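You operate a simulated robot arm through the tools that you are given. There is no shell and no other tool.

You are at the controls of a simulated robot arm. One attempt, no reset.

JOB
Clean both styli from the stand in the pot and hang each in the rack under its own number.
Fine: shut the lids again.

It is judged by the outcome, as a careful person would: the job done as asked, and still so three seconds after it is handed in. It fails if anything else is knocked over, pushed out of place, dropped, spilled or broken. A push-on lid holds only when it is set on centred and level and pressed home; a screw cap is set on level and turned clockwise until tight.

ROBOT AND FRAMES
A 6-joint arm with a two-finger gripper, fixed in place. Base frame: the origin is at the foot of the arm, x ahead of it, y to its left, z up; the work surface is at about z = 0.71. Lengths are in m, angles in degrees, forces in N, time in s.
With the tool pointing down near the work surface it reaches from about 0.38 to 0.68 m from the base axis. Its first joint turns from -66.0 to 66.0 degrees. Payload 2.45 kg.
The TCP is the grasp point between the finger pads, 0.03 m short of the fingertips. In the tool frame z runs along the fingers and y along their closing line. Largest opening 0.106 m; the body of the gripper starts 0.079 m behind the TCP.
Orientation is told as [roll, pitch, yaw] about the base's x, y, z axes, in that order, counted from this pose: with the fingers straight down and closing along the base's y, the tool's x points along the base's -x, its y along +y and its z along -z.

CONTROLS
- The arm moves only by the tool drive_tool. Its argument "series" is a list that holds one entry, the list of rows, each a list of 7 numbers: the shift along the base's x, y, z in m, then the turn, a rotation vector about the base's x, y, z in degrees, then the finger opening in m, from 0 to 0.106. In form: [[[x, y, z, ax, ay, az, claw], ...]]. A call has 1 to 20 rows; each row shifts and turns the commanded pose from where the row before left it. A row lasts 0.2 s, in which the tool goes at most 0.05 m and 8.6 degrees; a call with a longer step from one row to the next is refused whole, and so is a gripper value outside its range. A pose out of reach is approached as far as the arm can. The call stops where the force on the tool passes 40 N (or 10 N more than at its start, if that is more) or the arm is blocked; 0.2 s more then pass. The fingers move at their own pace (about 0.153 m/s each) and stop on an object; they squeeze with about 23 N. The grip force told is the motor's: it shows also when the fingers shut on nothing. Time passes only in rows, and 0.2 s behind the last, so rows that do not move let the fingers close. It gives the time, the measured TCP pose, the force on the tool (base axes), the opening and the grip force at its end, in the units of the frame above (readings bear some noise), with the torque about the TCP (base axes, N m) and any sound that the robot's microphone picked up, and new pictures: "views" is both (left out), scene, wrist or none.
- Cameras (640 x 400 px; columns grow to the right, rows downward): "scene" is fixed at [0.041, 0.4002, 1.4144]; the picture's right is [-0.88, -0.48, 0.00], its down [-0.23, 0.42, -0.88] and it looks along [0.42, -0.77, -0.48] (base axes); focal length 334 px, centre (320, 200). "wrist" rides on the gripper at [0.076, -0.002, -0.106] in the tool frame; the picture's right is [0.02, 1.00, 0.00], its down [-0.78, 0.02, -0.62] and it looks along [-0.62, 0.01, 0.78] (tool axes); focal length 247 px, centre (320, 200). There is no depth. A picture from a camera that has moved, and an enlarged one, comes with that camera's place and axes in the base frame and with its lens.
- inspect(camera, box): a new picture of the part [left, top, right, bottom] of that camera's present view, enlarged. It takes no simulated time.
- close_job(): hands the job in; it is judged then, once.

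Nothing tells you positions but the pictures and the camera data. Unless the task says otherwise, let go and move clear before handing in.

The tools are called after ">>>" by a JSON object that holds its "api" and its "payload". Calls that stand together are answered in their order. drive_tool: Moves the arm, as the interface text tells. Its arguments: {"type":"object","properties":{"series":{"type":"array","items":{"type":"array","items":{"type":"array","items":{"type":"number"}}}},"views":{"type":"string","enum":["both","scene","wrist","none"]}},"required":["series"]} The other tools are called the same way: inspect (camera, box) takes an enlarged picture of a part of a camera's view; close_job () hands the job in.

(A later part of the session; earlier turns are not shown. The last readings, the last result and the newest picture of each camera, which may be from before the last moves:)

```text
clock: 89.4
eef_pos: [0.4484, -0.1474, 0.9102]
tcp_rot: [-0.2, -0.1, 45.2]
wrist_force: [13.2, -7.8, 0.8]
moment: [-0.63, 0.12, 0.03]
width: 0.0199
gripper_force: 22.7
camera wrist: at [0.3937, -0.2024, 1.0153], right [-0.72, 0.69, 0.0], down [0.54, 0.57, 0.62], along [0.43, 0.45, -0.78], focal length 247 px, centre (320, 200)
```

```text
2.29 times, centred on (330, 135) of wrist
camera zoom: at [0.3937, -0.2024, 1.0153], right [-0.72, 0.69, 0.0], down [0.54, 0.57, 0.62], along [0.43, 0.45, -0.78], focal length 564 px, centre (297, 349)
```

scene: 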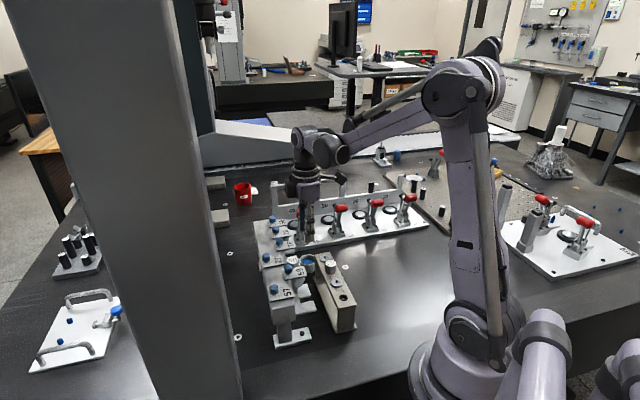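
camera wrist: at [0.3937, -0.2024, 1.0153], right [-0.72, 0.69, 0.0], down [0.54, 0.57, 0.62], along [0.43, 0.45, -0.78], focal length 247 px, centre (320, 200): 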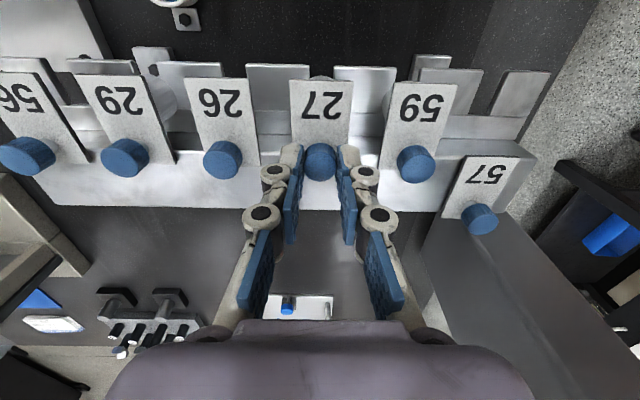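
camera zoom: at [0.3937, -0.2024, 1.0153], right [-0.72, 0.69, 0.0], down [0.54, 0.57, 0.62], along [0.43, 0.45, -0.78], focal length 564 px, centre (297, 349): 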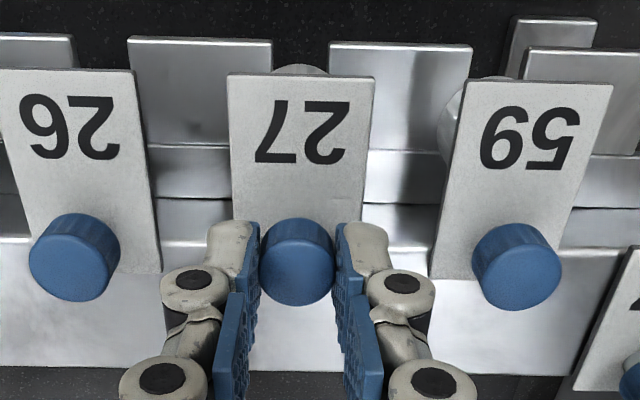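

Lid 27 is closed flush with its neighbours. However, the stylus head sits about 6 mm further forward than the others, so I'll reopen the lid partway and push the head fully back in its slot.

>>> {"api": "drive_tool", "payload": {"series": [[[0.0008, -0.0008, 0, 0, 0, 0, 0.01], [0.0021, 0.0021, 0, 0, 0, 0, 0.01], [0.0021, 0.0021, 0, 0, 0, 0, 0.01], [0.0021, 0.0021, 0, 0, 0, 0, 0.01], [0.0021, 0.0021, 0, 0, 0, 0, 0.01]]], "views": "none"}}

>>> {"api": "drive_tool", "payload": {"series": [[[0.0021, 0.0021, 0, 0, 0, 0, 0.01], [0.0021, 0.0021, 0, 0, 0, 0, 0.01], [0.0021, 0.0021, 0, 0, 0, 0, 0.01], [0.0021, 0.0021, 0, 0, 0, 0, 0.01]]], "views": "wrist"}}

```text
clock: 90.6
eef_pos: [0.4556, -0.1386, 0.9096]
tcp_rot: [0.1, -0.2, 45.0]
wrist_force: [3.5, -4.0, 5.1]
moment: [-0.16, -0.06, 0.02]
width: 0.0196
gripper_force: 23.0
```

```text
clock: 91.6
eef_pos: [0.4644, -0.1307, 0.9099]
tcp_rot: [0.0, -0.1, 45.1]
wrist_force: [-1.9, 1.1, 0.4]
moment: [-0.05, 0.09, -0.05]
width: 0.0194
gripper_force: 23.1
camera wrist: at [0.4107, -0.1862, 1.0154], right [-0.72, 0.69, 0.0], down [0.54, 0.56, 0.62], along [0.43, 0.45, -0.78], focal length 247 px, centre (320, 200)
```

wrist: 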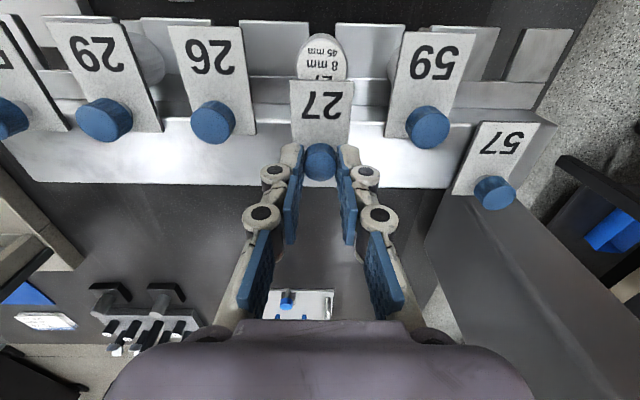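

The head is exposed again. I'll release, move in front of the head with closed fingers and lower beside it.

>>> {"api": "drive_tool", "payload": {"series": [[[0, 0, 0, 0, 0, 0, 0.04], [0, 0, 0, 0, 0, 0, 0.04], [0, 0, 0.03, 0, 0, 0, 0.04], [0, 0, 0.025, 0, 0, 0, 0.02], [-0.02, -0.02, 0, 0, 0, 0, 0], [-0.025, -0.025, 0, 0, 0, 0, 0], [-0.0245, -0.0245, 0, 0, 0, 0, 0], [0, 0, 0, 0, 0, 0, 0]]]}}

>>> {"api": "inspect", "payload": {"camera": "wrist", "box": [220, 80, 420, 240]}}

```text
clock: 93.4
eef_pos: [0.3953, -0.2033, 0.9635]
tcp_rot: [0.0, -0.3, 45.1]
wrist_force: [-0.1, 0.2, -0.6]
moment: [0.0, 0.0, -0.04]
width: 0.0001
gripper_force: 22.8
camera wrist: at [0.3414, -0.2586, 1.0688], right [-0.72, 0.69, 0.0], down [0.54, 0.57, 0.62], along [0.43, 0.45, -0.78], focal length 247 px, centre (320, 200)
```

scene: 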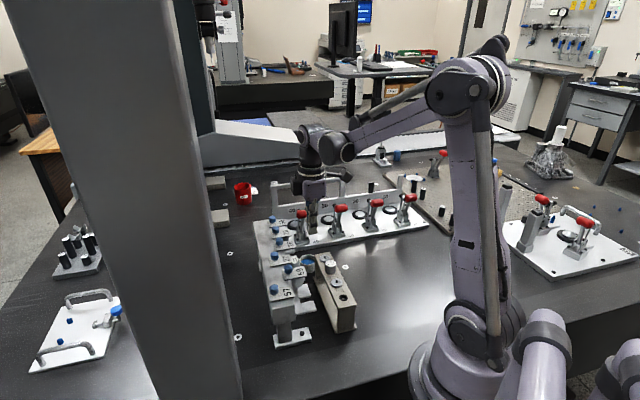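
wrist: 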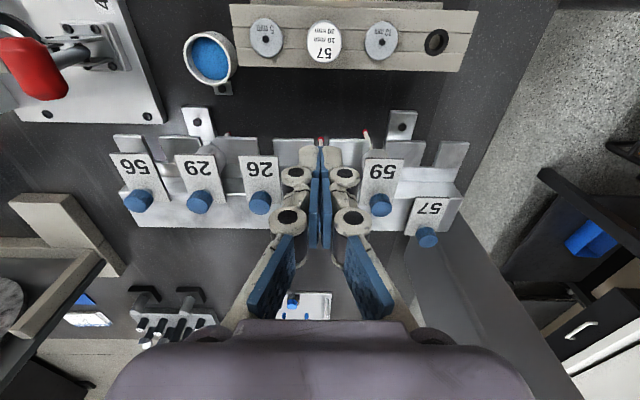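

```text
2.50 times, centred on (320, 160) of wrist
camera zoom: at [0.3414, -0.2586, 1.0688], right [-0.72, 0.69, 0.0], down [0.54, 0.57, 0.62], along [0.43, 0.45, -0.78], focal length 617 px, centre (320, 300)
```

zoom: 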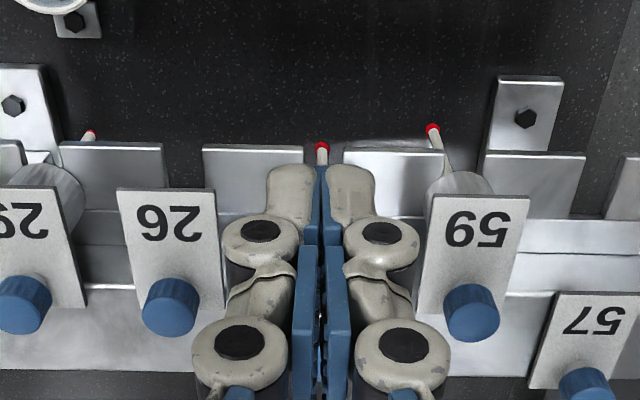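

Fingers closed in front of the rack. I'll lower them to head height.

>>> {"api": "drive_tool", "payload": {"series": [[[0, 0, -0.03, 0, 0, 0, 0], [0, 0, -0.03, 0, 0, 0, 0], [0, 0, -0.029, 0, 0, 0, 0], [0, 0, 0, 0, 0, 0, 0]]]}}

>>> {"api": "inspect", "payload": {"camera": "wrist", "box": [220, 100, 420, 260]}}

>>> {"api": "inspect", "payload": {"camera": "scene", "box": [260, 230, 330, 300]}}

```text
clock: 94.4
eef_pos: [0.393, -0.2016, 0.8757]
tcp_rot: [0.0, -0.2, 45.1]
wrist_force: [0.4, 1.0, 0.0]
moment: [0.01, 0.01, 0.03]
width: 0.0
gripper_force: 22.4
camera wrist: at [0.3401, -0.2564, 0.9821], right [-0.72, 0.69, 0.0], down [0.54, 0.57, 0.62], along [0.43, 0.45, -0.78], focal length 247 px, centre (320, 200)
```

scene: 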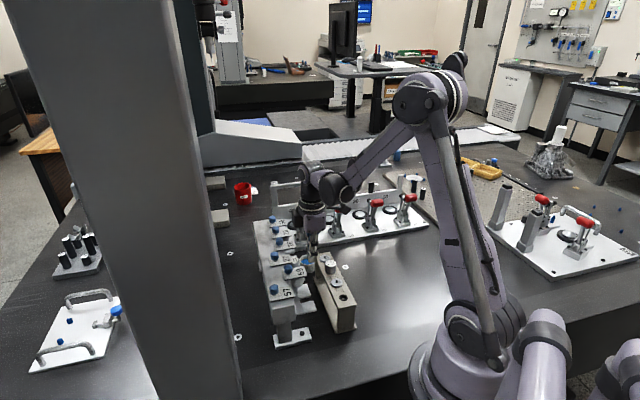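
wrist: 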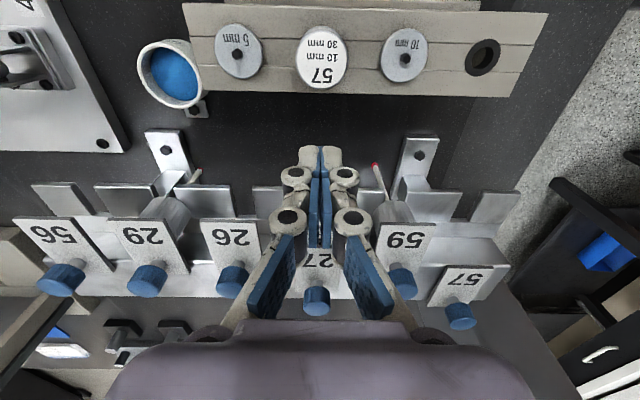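

```text
2.50 times, centred on (320, 180) of wrist
camera zoom: at [0.3401, -0.2564, 0.9821], right [-0.72, 0.69, 0.0], down [0.54, 0.57, 0.62], along [0.43, 0.45, -0.78], focal length 617 px, centre (320, 250)
```

zoom: 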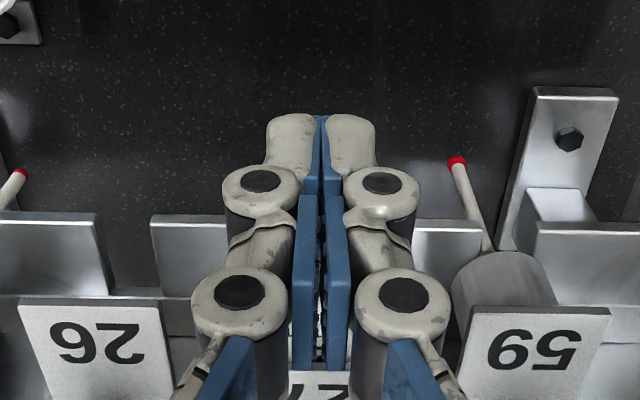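

```text
5.71 times, centred on (295, 265) of scene
camera zoom: at [0.041, 0.4002, 1.4144], right [-0.88, -0.48, 0.0], down [-0.23, 0.42, -0.88], along [0.42, -0.77, -0.48], focal length 1911 px, centre (463, -171)
```

zoom: 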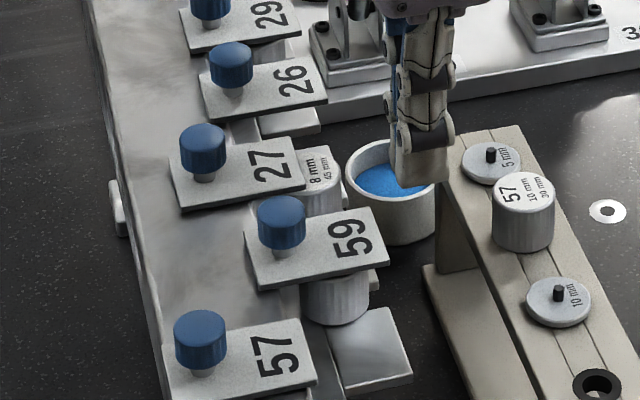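

I'll approach the head slowly and push until it meets the slot end.

>>> {"api": "drive_tool", "payload": {"series": [[[0.008, 0.008, 0, 0, 0, 0, 0], [0.0075, 0.0075, 0, 0, 0, 0, 0], [0, 0, 0, 0, 0, 0, 0]]], "views": "none"}}

>>> {"api": "drive_tool", "payload": {"series": [[[0.0014, 0.0014, 0, 0, 0, 0, 0], [0.0014, 0.0014, 0, 0, 0, 0, 0], [0, 0, 0, 0, 0, 0, 0]]], "views": "scene"}}

>>> {"api": "inspect", "payload": {"camera": "scene", "box": [270, 235, 320, 285]}}

```text
clock: 95.2
eef_pos: [0.4089, -0.187, 0.8763]
tcp_rot: [0.1, -0.3, 45.1]
wrist_force: [-0.6, -0.2, 1.1]
moment: [-0.03, 0.02, -0.01]
width: 0.0
gripper_force: 23.3
```

```text
clock: 96.0
eef_pos: [0.4132, -0.1831, 0.8768]
tcp_rot: [0.1, -0.2, 45.0]
wrist_force: [0.2, -0.2, -0.8]
moment: [0.01, 0.0, -0.01]
width: 0.0059
gripper_force: 22.9
```

scene: 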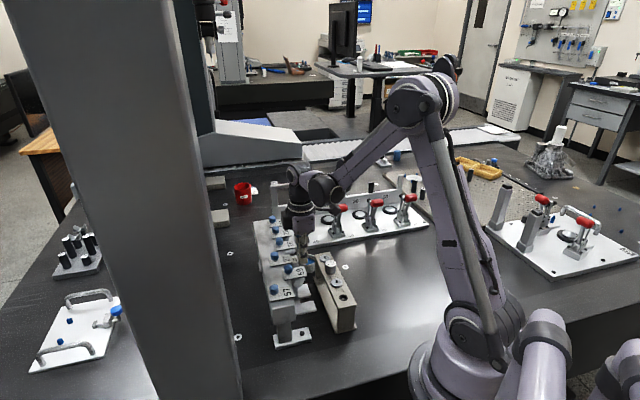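

```text
8.00 times, centred on (295, 260) of scene
camera zoom: at [0.041, 0.4002, 1.4144], right [-0.88, -0.48, 0.0], down [-0.23, 0.42, -0.88], along [0.42, -0.77, -0.48], focal length 2676 px, centre (520, -280)
```

zoom: 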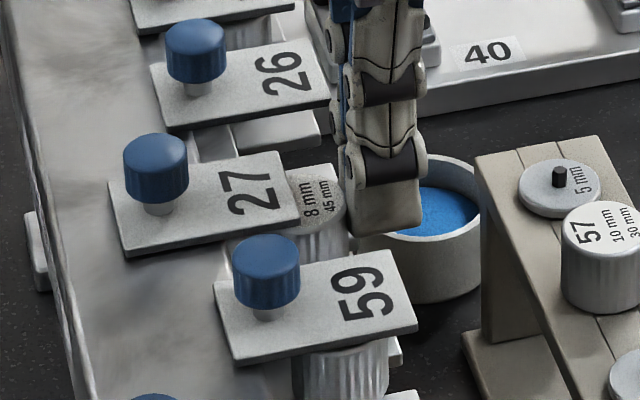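

The fingers just touch the head. I'll push it about 3.5 mm further in.

>>> {"api": "drive_tool", "payload": {"series": [[[0.0008, 0.0008, 0, 0, 0, 0, 0], [0.0008, 0.0008, 0, 0, 0, 0, 0], [0, 0, 0, 0, 0, 0, 0]]], "views": "none"}}

>>> {"api": "drive_tool", "payload": {"series": [[[0.0008, 0.0008, 0, 0, 0, 0, 0], [0, 0, 0, 0, 0, 0, 0]]], "views": "both"}}

>>> {"api": "inspect", "payload": {"camera": "scene", "box": [270, 235, 320, 285]}}

>>> {"api": "inspect", "payload": {"camera": "wrist", "box": [220, 100, 420, 260]}}

```text
clock: 96.8
eef_pos: [0.4151, -0.1809, 0.8783]
tcp_rot: [-0.1, -0.2, 45.0]
wrist_force: [1.2, -0.3, 0.4]
moment: [0.0, 0.03, -0.05]
width: 0.0
gripper_force: 22.7
```

```text
clock: 97.4
eef_pos: [0.4147, -0.18, 0.8763]
tcp_rot: [0.0, -0.2, 45.1]
wrist_force: [-1.1, 0.3, 1.0]
moment: [0.03, 0.02, -0.01]
width: 0.0059
gripper_force: 23.4
camera wrist: at [0.3614, -0.2354, 0.9821], right [-0.72, 0.69, 0.0], down [0.54, 0.57, 0.62], along [0.43, 0.45, -0.78], focal length 247 px, centre (320, 200)
```

scene: 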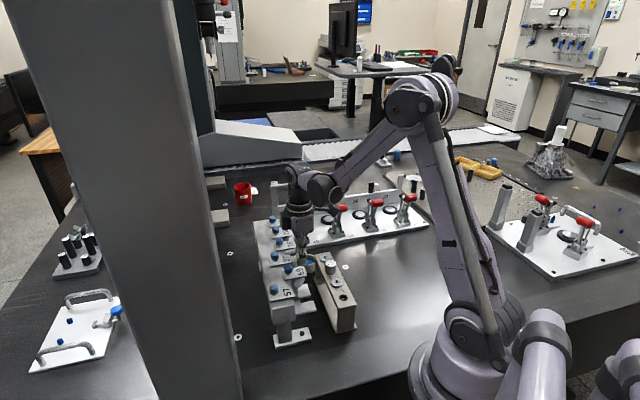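
wrist: 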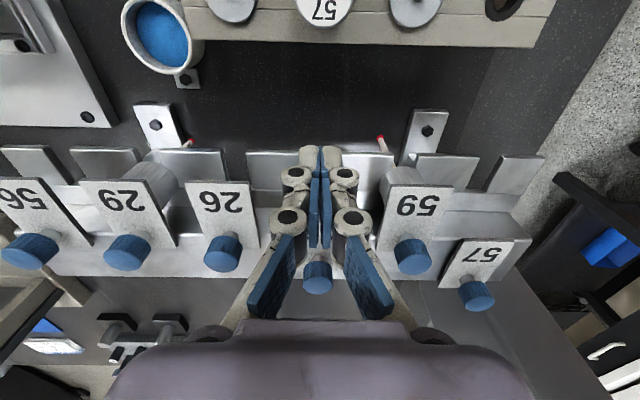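

```text
8.00 times, centred on (295, 260) of scene
camera zoom: at [0.041, 0.4002, 1.4144], right [-0.88, -0.48, 0.0], down [-0.23, 0.42, -0.88], along [0.42, -0.77, -0.48], focal length 2676 px, centre (520, -280)
```

zoom: 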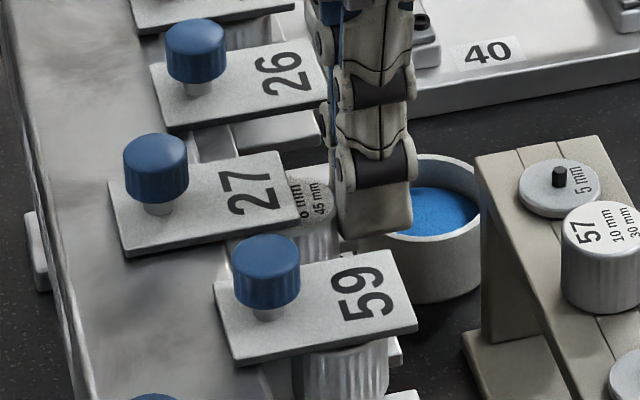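

```text
2.50 times, centred on (320, 180) of wrist
camera zoom: at [0.3614, -0.2354, 0.9821], right [-0.72, 0.69, 0.0], down [0.54, 0.57, 0.62], along [0.43, 0.45, -0.78], focal length 617 px, centre (320, 250)
```

zoom: 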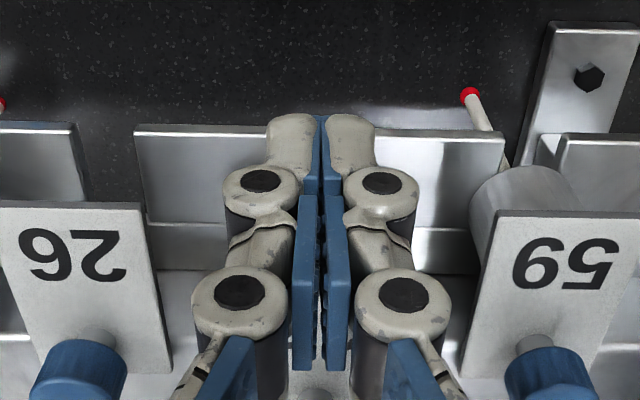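

The head has moved back to about w 0.191, close to its neighbours. One more millimetre, then I'll retreat and rise.

>>> {"api": "drive_tool", "payload": {"series": [[[0.0007, 0.0007, 0, 0, 0, 0, 0], [0, 0, 0, 0, 0, 0, 0]]], "views": "none"}}

>>> {"api": "drive_tool", "payload": {"series": [[[-0.007, -0.007, 0, 0, 0, 0, 0], [-0.015, -0.015, 0, 0, 0, 0, 0], [0, 0, 0.03, 0, 0, 0, 0], [0, 0, 0.03, 0, 0, 0, 0], [0, 0, 0.025, 0, 0, 0, 0.04], [0, 0, 0, 0, 0, 0, 0.04]]]}}

>>> {"api": "inspect", "payload": {"camera": "wrist", "box": [220, 80, 420, 240]}}

>>> {"api": "inspect", "payload": {"camera": "scene", "box": [270, 230, 330, 300]}}

```text
clock: 98.0
eef_pos: [0.4158, -0.1802, 0.878]
tcp_rot: [0.1, -0.1, 45.2]
wrist_force: [-1.5, -1.4, 1.7]
moment: [-0.02, 0.05, 0.02]
width: 0.0061
gripper_force: 23.2
```

```text
clock: 99.4
eef_pos: [0.3927, -0.2015, 0.9615]
tcp_rot: [0.0, -0.2, 45.1]
wrist_force: [-0.2, 0.2, -0.4]
moment: [-0.02, 0.01, 0.0]
width: 0.0401
gripper_force: 0.1
camera wrist: at [0.3406, -0.2563, 1.067], right [-0.72, 0.69, 0.0], down [0.54, 0.57, 0.62], along [0.43, 0.45, -0.78], focal length 247 px, centre (320, 200)
```

scene: 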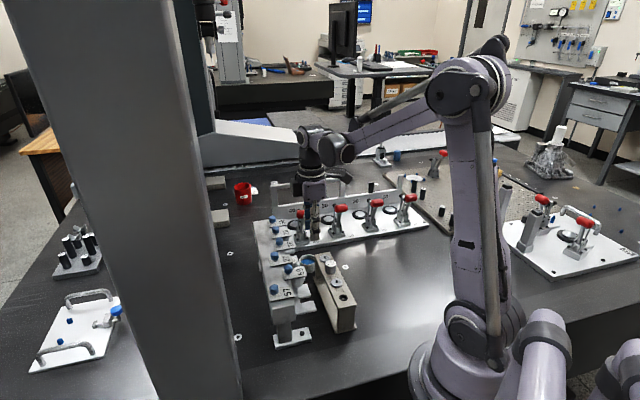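
wrist: 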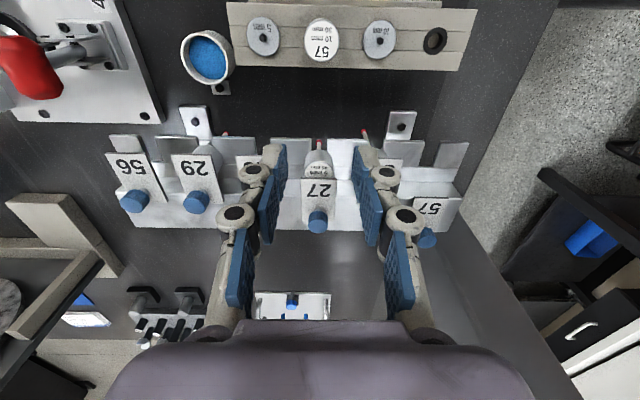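

```text
2.50 times, centred on (320, 160) of wrist
camera zoom: at [0.3406, -0.2563, 1.067], right [-0.72, 0.69, 0.0], down [0.54, 0.57, 0.62], along [0.43, 0.45, -0.78], focal length 617 px, centre (320, 300)
```

zoom: 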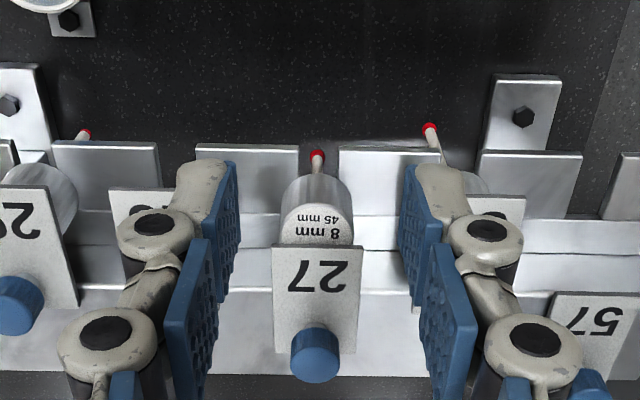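

```text
5.71 times, centred on (300, 265) of scene
camera zoom: at [0.041, 0.4002, 1.4144], right [-0.88, -0.48, 0.0], down [-0.23, 0.42, -0.88], along [0.42, -0.77, -0.48], focal length 1911 px, centre (434, -171)
```

zoom: 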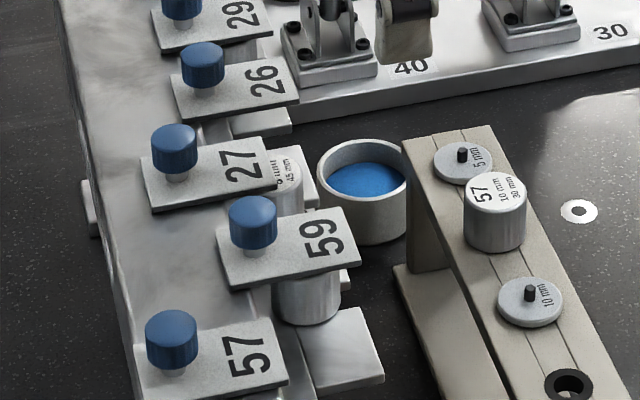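

Head 27 now sits back like its neighbours. I'll return to knob 27, now at w≈0.236, and close the lid.

>>> {"api": "drive_tool", "payload": {"series": [[[0.0238, 0.0237, 0, 0, 0, 0, 0.04], [0.0238, 0.0237, 0, 0, 0, 0, 0.04], [0.0239, 0.0237, 0, 0, 0, 0, 0.04], [0, 0, -0.02, 0, 0, 0, 0.04], [0, 0, -0.02, 0, 0, 0, 0.04], [0, 0, 0, 0, 0, 0, 0.04]]], "views": "wrist"}}

>>> {"api": "inspect", "payload": {"camera": "wrist", "box": [240, 100, 400, 240]}}

```text
clock: 100.8
eef_pos: [0.4663, -0.1296, 0.9221]
tcp_rot: [0.0, -0.2, 45.1]
wrist_force: [0.4, -0.1, 0.6]
moment: [0.0, 0.01, 0.01]
width: 0.0401
gripper_force: 0.0
camera wrist: at [0.4134, -0.1849, 1.0274], right [-0.72, 0.69, 0.0], down [0.54, 0.57, 0.62], along [0.43, 0.45, -0.78], focal length 247 px, centre (320, 200)
```

wrist: 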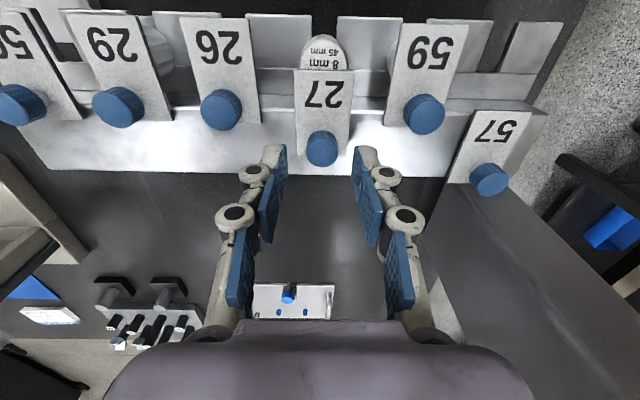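

```text
2.86 times, centred on (320, 170) of wrist
camera zoom: at [0.4134, -0.1849, 1.0274], right [-0.72, 0.69, 0.0], down [0.54, 0.57, 0.62], along [0.43, 0.45, -0.78], focal length 706 px, centre (320, 286)
```

zoom: 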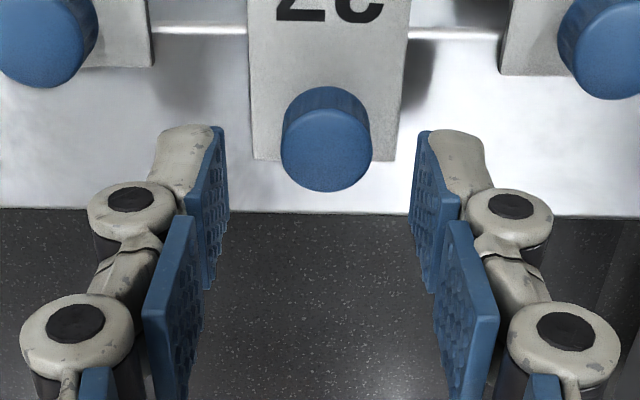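

>>> {"api": "drive_tool", "payload": {"series": [[[-0.0026, -0.0014, 0, 0, 0, 0, 0.04], [0, 0, -0.008, 0, 0, 0, 0.04], [0, 0, -0.005, 0, 0, 0, 0.04], [0, 0, 0, 0, 0, 0, 0.04]]], "views": "wrist"}}

>>> {"api": "inspect", "payload": {"camera": "wrist", "box": [240, 100, 400, 240]}}

```text
clock: 101.8
eef_pos: [0.4636, -0.131, 0.9082]
tcp_rot: [0.1, -0.2, 45.1]
wrist_force: [0.2, -0.4, -0.2]
moment: [0.02, 0.02, 0.03]
width: 0.0402
gripper_force: 0.0
camera wrist: at [0.4101, -0.1865, 1.0145], right [-0.72, 0.69, 0.0], down [0.54, 0.57, 0.62], along [0.43, 0.45, -0.78], focal length 247 px, centre (320, 200)
```

wrist: 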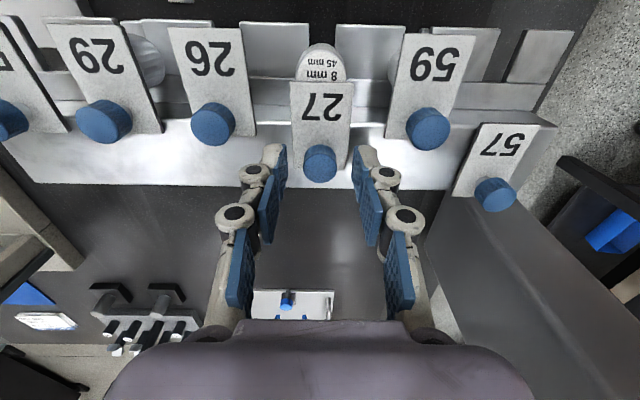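

```text
2.86 times, centred on (320, 170) of wrist
camera zoom: at [0.4101, -0.1865, 1.0145], right [-0.72, 0.69, 0.0], down [0.54, 0.57, 0.62], along [0.43, 0.45, -0.78], focal length 706 px, centre (320, 286)
```

zoom: 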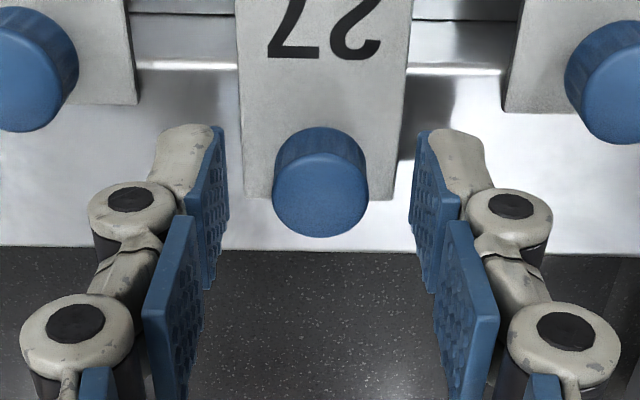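

>>> {"api": "drive_tool", "payload": {"series": [[[0, 0, 0, 0, 0, 0, 0.01], [0, 0, 0, 0, 0, 0, 0.01], [0, 0, 0.001, 0, 0, 0, 0.01], [-0.0021, -0.0021, 0, 0, 0, 0, 0.01], [-0.0021, -0.0021, 0, 0, 0, 0, 0.01], [-0.0021, -0.0021, 0.0002, 0, 0, 0, 0.01]]], "views": "none"}}

>>> {"api": "drive_tool", "payload": {"series": [[[-0.0021, -0.0021, 0, 0, 0, 0, 0.01], [-0.0021, -0.0021, 0.0002, 0, 0, 0, 0.01], [-0.0021, -0.0021, 0, 0, 0, 0, 0.01]]], "views": "none"}}

```text
clock: 103.2
eef_pos: [0.4572, -0.1379, 0.9088]
tcp_rot: [0.0, -0.1, 45.2]
wrist_force: [-1.9, 2.7, 13.1]
moment: [0.1, 0.1, 0.0]
width: 0.0193
gripper_force: 23.0
```

```text
clock: 104.0
eef_pos: [0.4503, -0.1437, 0.9087]
tcp_rot: [-0.1, -0.2, 45.0]
wrist_force: [-0.7, 1.1, 23.5]
moment: [0.03, 0.01, -0.01]
width: 0.0193
gripper_force: 23.5
```

>>> {"api": "drive_tool", "payload": {"series": [[[0, 0, 0.0012, 0, 0, 0, 0.01], [-0.0012, -0.0012, 0, 0, 0, 0, 0.01], [-0.0012, -0.0012, 0.0002, 0, 0, 0, 0.01], [-0.0008, -0.0008, 0, 0, 0, 0, 0.01]]], "views": "wrist"}}

>>> {"api": "inspect", "payload": {"camera": "wrist", "box": [190, 50, 470, 220]}}

```text
clock: 105.0
eef_pos: [0.4485, -0.1478, 0.9119]
tcp_rot: [0.0, -0.2, 45.1]
wrist_force: [-1.7, 0.7, 0.2]
moment: [0.03, 0.0, -0.02]
width: 0.0196
gripper_force: 22.8
camera wrist: at [0.394, -0.2027, 1.0159], right [-0.72, 0.69, 0.0], down [0.54, 0.57, 0.62], along [0.43, 0.45, -0.78], focal length 247 px, centre (320, 200)
```

wrist: 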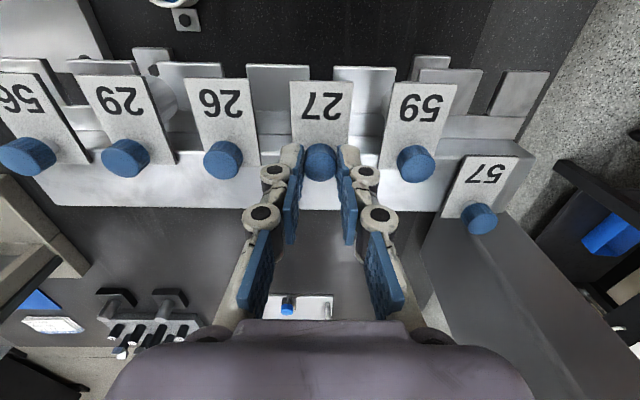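

```text
2.29 times, centred on (330, 135) of wrist
camera zoom: at [0.394, -0.2027, 1.0159], right [-0.72, 0.69, 0.0], down [0.54, 0.57, 0.62], along [0.43, 0.45, -0.78], focal length 564 px, centre (297, 349)
```

zoom: 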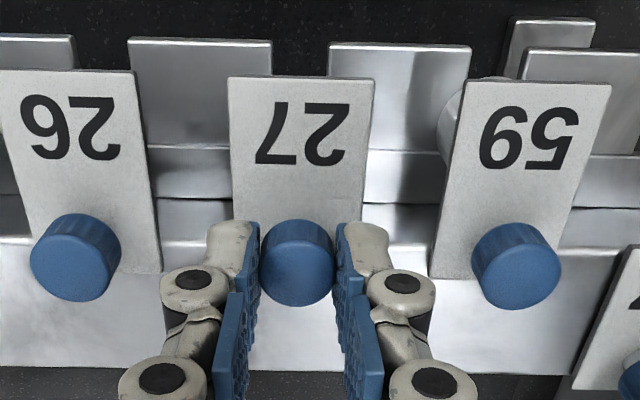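

The lid is flush again and the head no longer protrudes. A tiny extra nudge will confirm the closed stop.

>>> {"api": "drive_tool", "payload": {"series": [[[-0.0007, -0.0007, 0, 0, 0, 0, 0.01], [0, 0, 0, 0, 0, 0, 0.01]]], "views": "none"}}

```text
clock: 105.6
eef_pos: [0.4468, -0.1474, 0.9108]
tcp_rot: [0.1, -0.1, 45.2]
wrist_force: [-3.4, 7.7, 0.0]
moment: [0.06, 0.23, 0.04]
width: 0.0197
gripper_force: 22.9
```

Stop felt. I'll release, rise, and move over stylus 57 on the stand.

>>> {"api": "drive_tool", "payload": {"series": [[[0, 0, 0, 0, 0, 0, 0.04], [0, 0, 0, 0, 0, 0, 0.04], [0, 0, 0.03, 0, 0, 0, 0.04], [0, 0, 0.03, 0, 0, 0, 0.04], [-0.0233, -0.0222, 0, 0, 0, 0, 0.04], [-0.0233, -0.0222, 0, 0, 0, 0, 0.042], [-0.0233, -0.0222, 0, 0, 0, 0, 0.042], [-0.0234, -0.0221, -0.02, 0, 0, 0, 0.042], [0, 0, 0, 0, 0, 0, 0.042]]]}}

>>> {"api": "inspect", "payload": {"camera": "wrist", "box": [220, 60, 420, 220]}}

>>> {"api": "inspect", "payload": {"camera": "scene", "box": [260, 220, 350, 310]}}

```text
clock: 107.6
eef_pos: [0.3557, -0.2349, 0.9493]
tcp_rot: [0.0, -0.1, 45.0]
wrist_force: [-0.1, 0.5, 0.2]
moment: [-0.02, 0.01, -0.01]
width: 0.0417
gripper_force: 0.2
camera wrist: at [0.3016, -0.2901, 1.055], right [-0.72, 0.69, 0.0], down [0.54, 0.57, 0.62], along [0.43, 0.45, -0.78], focal length 247 px, centre (320, 200)
```

scene: 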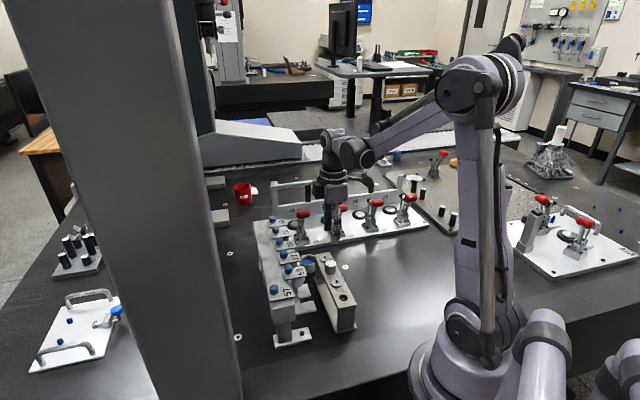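
wrist: 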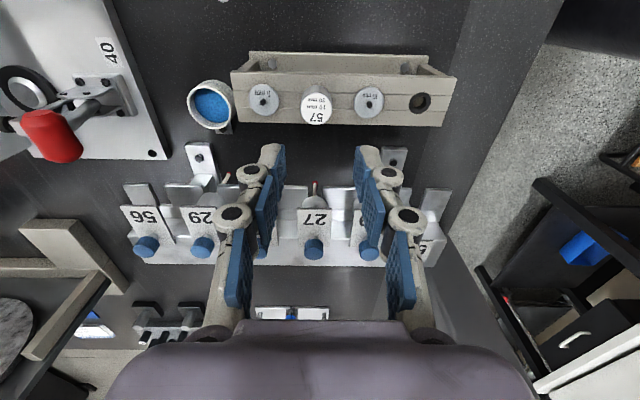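

```text
2.50 times, centred on (320, 140) of wrist
camera zoom: at [0.3016, -0.2901, 1.055], right [-0.72, 0.69, 0.0], down [0.54, 0.57, 0.62], along [0.43, 0.45, -0.78], focal length 617 px, centre (320, 350)
```

zoom: 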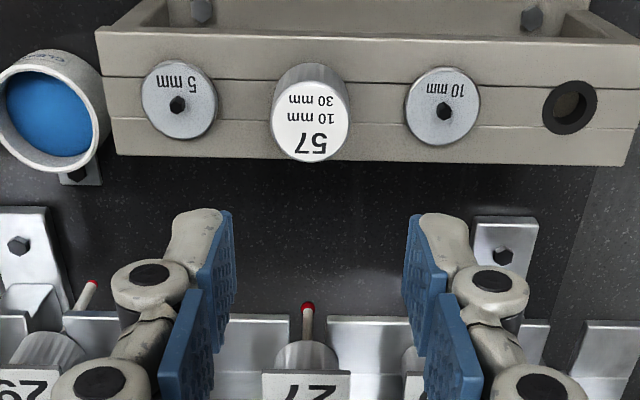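

```text
4.44 times, centred on (305, 265) of scene
camera zoom: at [0.041, 0.4002, 1.4144], right [-0.88, -0.48, 0.0], down [-0.23, 0.42, -0.88], along [0.42, -0.77, -0.48], focal length 1487 px, centre (387, -89)
```

zoom: 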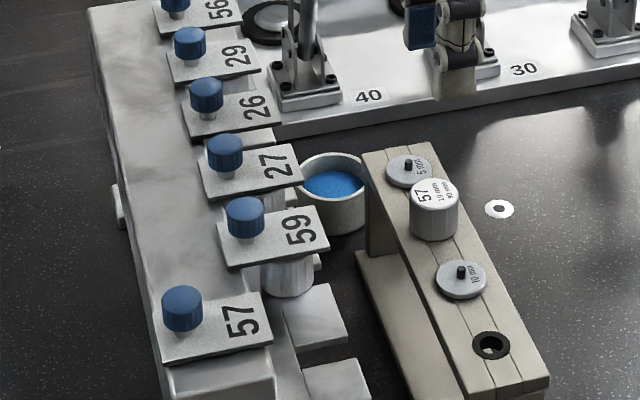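

Lid 27 lines up with its neighbours. Head 57 is about 4 mm off in s and 2 mm in w; I'll correct and descend partway.

>>> {"api": "drive_tool", "payload": {"series": [[[0.0016, -0.0044, -0.02, 0, 0, 0, 0.042], [0, 0, -0.03, 0, 0, 0, 0.042], [0, 0, -0.025, 0, 0, 0, 0.042], [0, 0, 0, 0, 0, 0, 0.042]]], "views": "wrist"}}

>>> {"api": "inspect", "payload": {"camera": "wrist", "box": [240, 100, 400, 220]}}

```text
clock: 108.6
eef_pos: [0.357, -0.2394, 0.8761]
tcp_rot: [0.1, -0.2, 45.1]
wrist_force: [-0.1, 0.2, 0.0]
moment: [0.03, 0.0, -0.03]
width: 0.0418
gripper_force: 0.1
camera wrist: at [0.3032, -0.2954, 0.9815], right [-0.72, 0.69, 0.0], down [0.54, 0.57, 0.62], along [0.43, 0.45, -0.78], focal length 247 px, centre (320, 200)
```

wrist: 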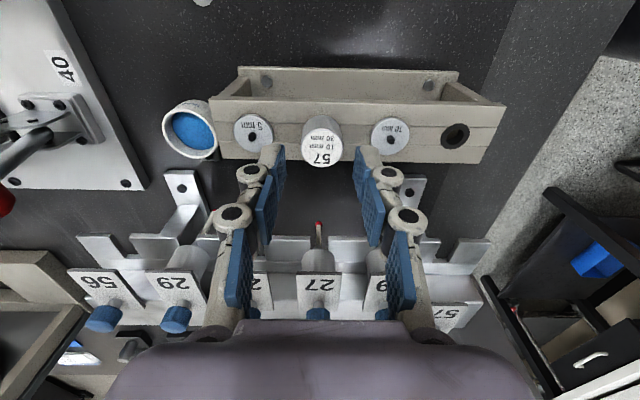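

```text
3.33 times, centred on (320, 160) of wrist
camera zoom: at [0.3032, -0.2954, 0.9815], right [-0.72, 0.69, 0.0], down [0.54, 0.57, 0.62], along [0.43, 0.45, -0.78], focal length 823 px, centre (320, 333)
```

zoom: 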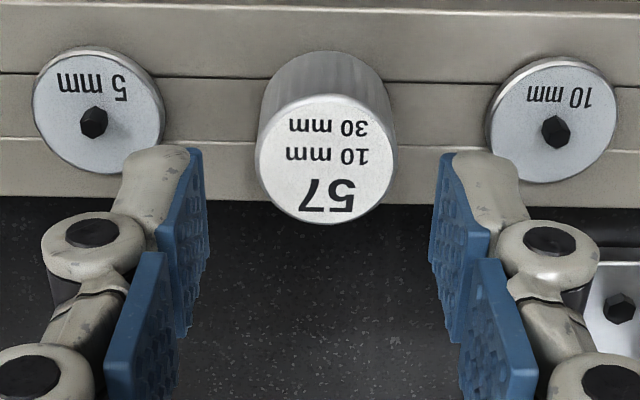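

>>> {"api": "drive_tool", "payload": {"series": [[[0, 0.0008, 0, 0, 0, 0, 0.042], [0, 0, -0.015, 0, 0, 0, 0.042], [0, 0, -0.0155, 0, 0, 0, 0.042], [0, 0, 0, 0, 0, 0, 0.042]]], "views": "wrist"}}

>>> {"api": "inspect", "payload": {"camera": "wrist", "box": [240, 100, 400, 220]}}

```text
clock: 109.6
eef_pos: [0.3552, -0.2404, 0.8441]
tcp_rot: [-0.1, -0.3, 45.2]
wrist_force: [0.0, 1.3, 0.1]
moment: [-0.01, 0.0, -0.04]
width: 0.0419
gripper_force: 0.1
camera wrist: at [0.3013, -0.2951, 0.95], right [-0.72, 0.69, 0.0], down [0.54, 0.57, 0.62], along [0.43, 0.45, -0.78], focal length 247 px, centre (320, 200)
```

wrist: 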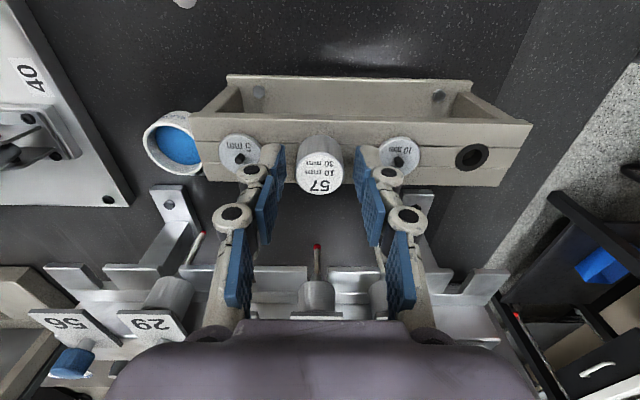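

```text
3.33 times, centred on (320, 160) of wrist
camera zoom: at [0.3013, -0.2951, 0.95], right [-0.72, 0.69, 0.0], down [0.54, 0.57, 0.62], along [0.43, 0.45, -0.78], focal length 823 px, centre (320, 333)
```

zoom: 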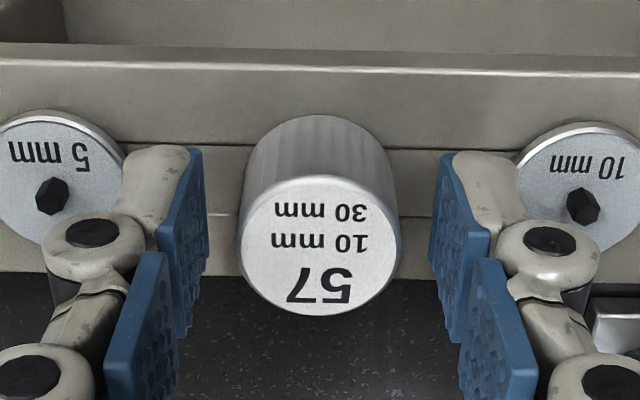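

>>> {"api": "drive_tool", "payload": {"series": [[[0.0011, 0.0011, 0.0005, 0, 0, 0, 0.042], [0, 0, 0, 0, 0, 0, 0.02], [0, 0, 0, 0, 0, 0, 0.02], [0, 0, 0, 0, 0, 0, 0.02]]], "views": "wrist"}}

>>> {"api": "inspect", "payload": {"camera": "wrist", "box": [240, 100, 400, 220]}}

```text
clock: 110.6
eef_pos: [0.3564, -0.2398, 0.8454]
tcp_rot: [0.0, -0.3, 45.1]
wrist_force: [0.0, 0.2, 0.3]
moment: [0.03, 0.02, -0.02]
width: 0.0284
gripper_force: 23.3
camera wrist: at [0.3028, -0.294, 0.9504], right [-0.72, 0.69, 0.0], down [0.54, 0.57, 0.62], along [0.43, 0.45, -0.78], focal length 247 px, centre (320, 200)
```

wrist: 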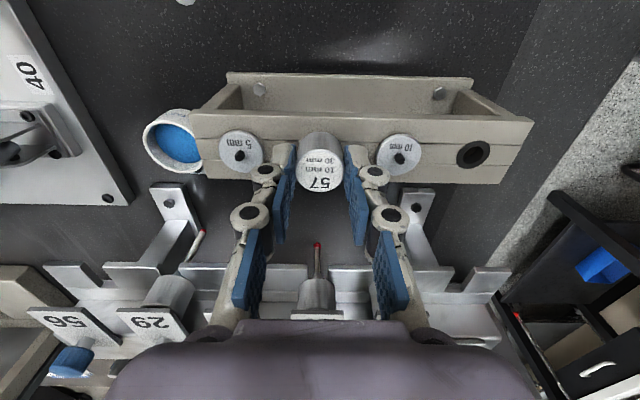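

```text
3.33 times, centred on (320, 160) of wrist
camera zoom: at [0.3028, -0.294, 0.9504], right [-0.72, 0.69, 0.0], down [0.54, 0.57, 0.62], along [0.43, 0.45, -0.78], focal length 823 px, centre (320, 333)
```

zoom: 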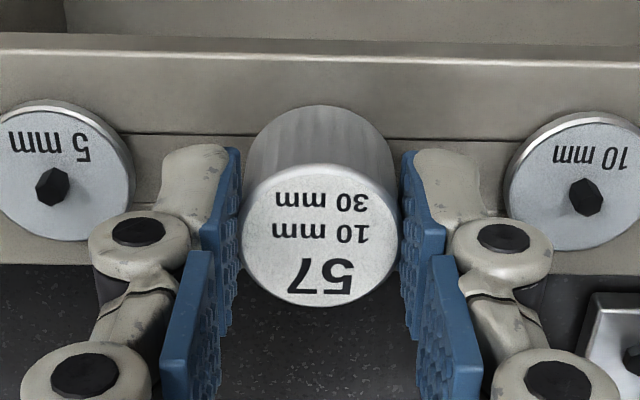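

Gripped. I'll lift stylus 57 and carry it to above the pot.

>>> {"api": "drive_tool", "payload": {"series": [[[0, 0, 0.004, 0, 0, 0, 0.02], [0, 0, 0.01, 0, 0, 0, 0.02], [0, 0, 0.025, 0, 0, 0, 0.02], [0, 0, 0.03, 0, 0, 0, 0.02], [0, 0, 0.02, 0, 0, 0, 0.02], [0.0233, -0.014, 0, 0, 0, 0, 0.02], [0.0233, -0.014, 0, 0, 0, 0, 0.02], [0.0233, -0.014, 0, 0, 0, 0, 0.02], [0.0233, -0.014, 0, 0, 0, 0, 0.02], [0.0234, -0.0142, 0, 0, 0, 0, 0.02], [0, 0, -0.03, 0, 0, 0, 0.02], [0, 0, -0.03, 0, 0, 0, 0.02], [0, 0, 0, 0, 0, 0, 0.02]]]}}

>>> {"api": "inspect", "payload": {"camera": "wrist", "box": [260, 60, 380, 200]}}

>>> {"api": "inspect", "payload": {"camera": "scene", "box": [280, 210, 340, 290]}}

```text
clock: 113.4
eef_pos: [0.4742, -0.3076, 0.8734]
tcp_rot: [0.1, -0.2, 45.1]
wrist_force: [0.1, 0.2, -0.9]
moment: [0.05, 0.02, -0.02]
width: 0.0283
gripper_force: 23.1
camera wrist: at [0.4202, -0.363, 0.9788], right [-0.72, 0.69, 0.0], down [0.54, 0.57, 0.62], along [0.43, 0.45, -0.78], focal length 247 px, centre (320, 200)
```

scene: 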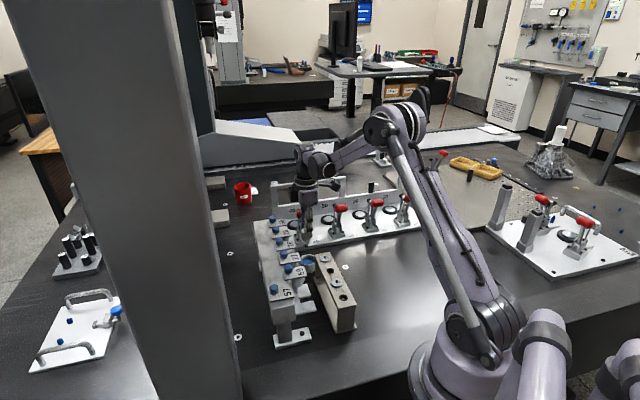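
wrist: 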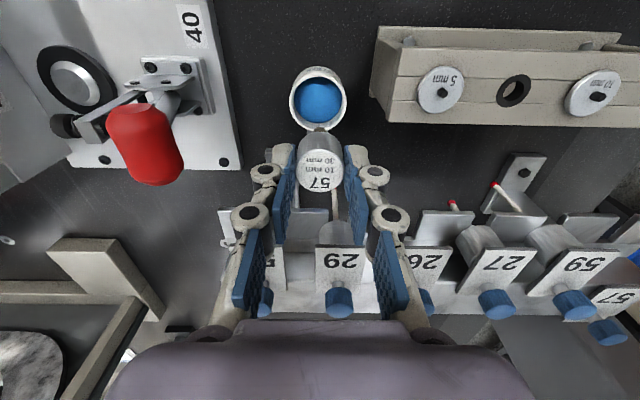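

```text
2.86 times, centred on (320, 130) of wrist
camera zoom: at [0.4202, -0.363, 0.9788], right [-0.72, 0.69, 0.0], down [0.54, 0.57, 0.62], along [0.43, 0.45, -0.78], focal length 706 px, centre (320, 400)
```

zoom: 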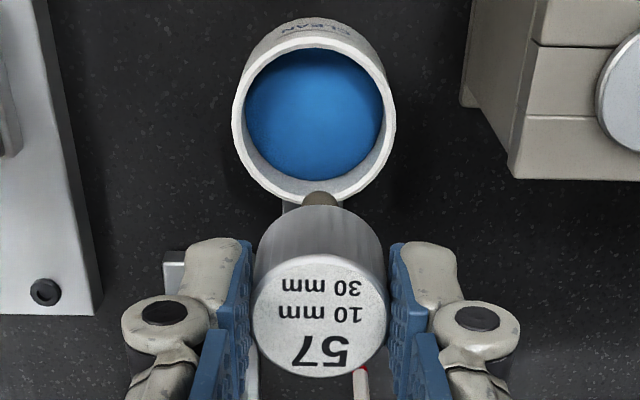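

```text
5.00 times, centred on (310, 250) of scene
camera zoom: at [0.041, 0.4002, 1.4144], right [-0.88, -0.48, 0.0], down [-0.23, 0.42, -0.88], along [0.42, -0.77, -0.48], focal length 1672 px, centre (370, -50)
```

zoom: 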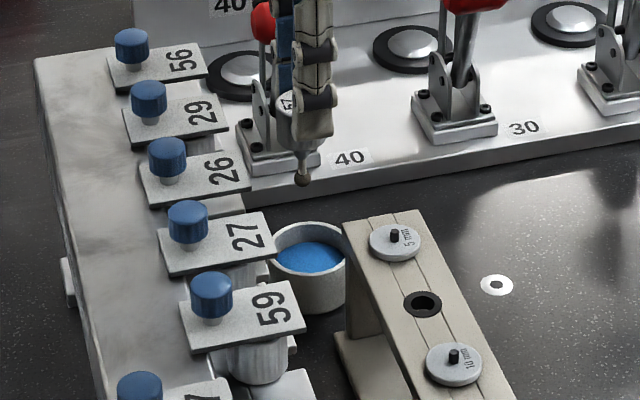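

Stylus 57 has a larger dirty ball and is over the pot. I'll centre it and lower to just above the medium.

>>> {"api": "drive_tool", "payload": {"series": [[[0.0004, -0.0032, 0, 0, 0, 0, 0.02], [0, 0, -0.025, 0, 0, 0, 0.02], [0, 0, -0.025, 0, 0, 0, 0.02], [0, 0, -0.008, 0, 0, 0, 0.02], [0, 0, 0, 0, 0, 0, 0.02]]], "views": "wrist"}}

>>> {"api": "inspect", "payload": {"camera": "wrist", "box": [260, 80, 380, 200]}}

```text
clock: 114.6
eef_pos: [0.4748, -0.3128, 0.8177]
tcp_rot: [0.0, -0.2, 45.1]
wrist_force: [-0.7, 0.1, -0.5]
moment: [0.01, -0.02, 0.02]
width: 0.0285
gripper_force: 23.4
camera wrist: at [0.42, -0.3678, 0.9226], right [-0.72, 0.69, 0.0], down [0.54, 0.57, 0.62], along [0.43, 0.45, -0.78], focal length 247 px, centre (320, 200)
```

wrist: 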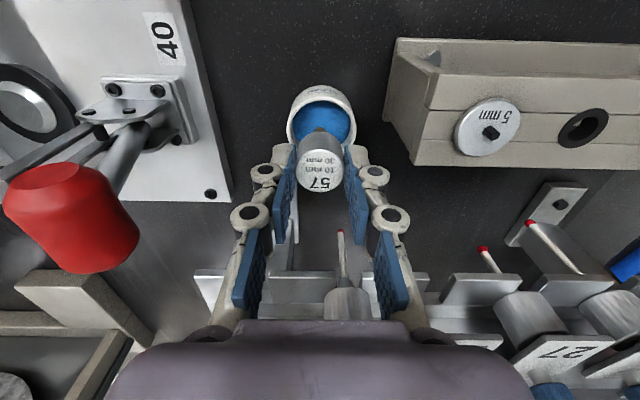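

```text
3.33 times, centred on (320, 140) of wrist
camera zoom: at [0.42, -0.3678, 0.9226], right [-0.72, 0.69, 0.0], down [0.54, 0.57, 0.62], along [0.43, 0.45, -0.78], focal length 823 px, centre (320, 400)
```

zoom: 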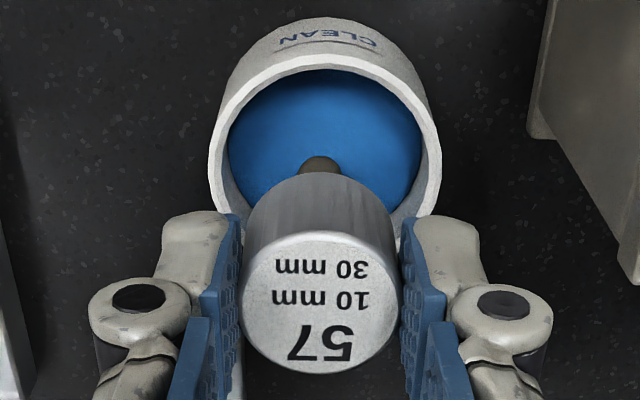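

>>> {"api": "drive_tool", "payload": {"series": [[[0, 0, -0.004, 0, 0, 0, 0.02], [0, 0, 0, 0, 0, 0, 0.02]]], "views": "none"}}

>>> {"api": "drive_tool", "payload": {"series": [[[0, 0, -0.002, 0, 0, 0, 0.02], [0, 0, 0, 0, 0, 0, 0.02]]], "views": "none"}}

>>> {"api": "drive_tool", "payload": {"series": [[[0, 0, -0.001, 0, 0, 0, 0.02], [0, 0, 0, 0, 0, 0, 0.02]]], "views": "none"}}

>>> {"api": "drive_tool", "payload": {"series": [[[0, 0, -0.001, 0, 0, 0, 0.02], [0, 0, 0, 0, 0, 0, 0.02]]], "views": "none"}}

```text
clock: 115.2
eef_pos: [0.4728, -0.3124, 0.8138]
tcp_rot: [0.0, -0.3, 45.1]
wrist_force: [-0.1, -0.3, -0.1]
moment: [0.01, 0.02, 0.02]
width: 0.0283
gripper_force: 22.8
```

```text
clock: 115.8
eef_pos: [0.4741, -0.3129, 0.8104]
tcp_rot: [-0.1, -0.3, 45.1]
wrist_force: [0.9, 0.5, -0.4]
moment: [0.02, 0.01, 0.01]
width: 0.0285
gripper_force: 23.2
```

```text
clock: 116.4
eef_pos: [0.4734, -0.3137, 0.8094]
tcp_rot: [-0.1, -0.2, 45.1]
wrist_force: [0.7, -0.1, 1.1]
moment: [0.05, -0.01, 0.01]
width: 0.0287
gripper_force: 23.2
```

```text
clock: 117.0
eef_pos: [0.4736, -0.3134, 0.81]
tcp_rot: [0.0, -0.2, 45.1]
wrist_force: [1.1, 0.2, 17.8]
moment: [0.02, -0.12, -0.02]
width: 0.0288
gripper_force: 23.0
```

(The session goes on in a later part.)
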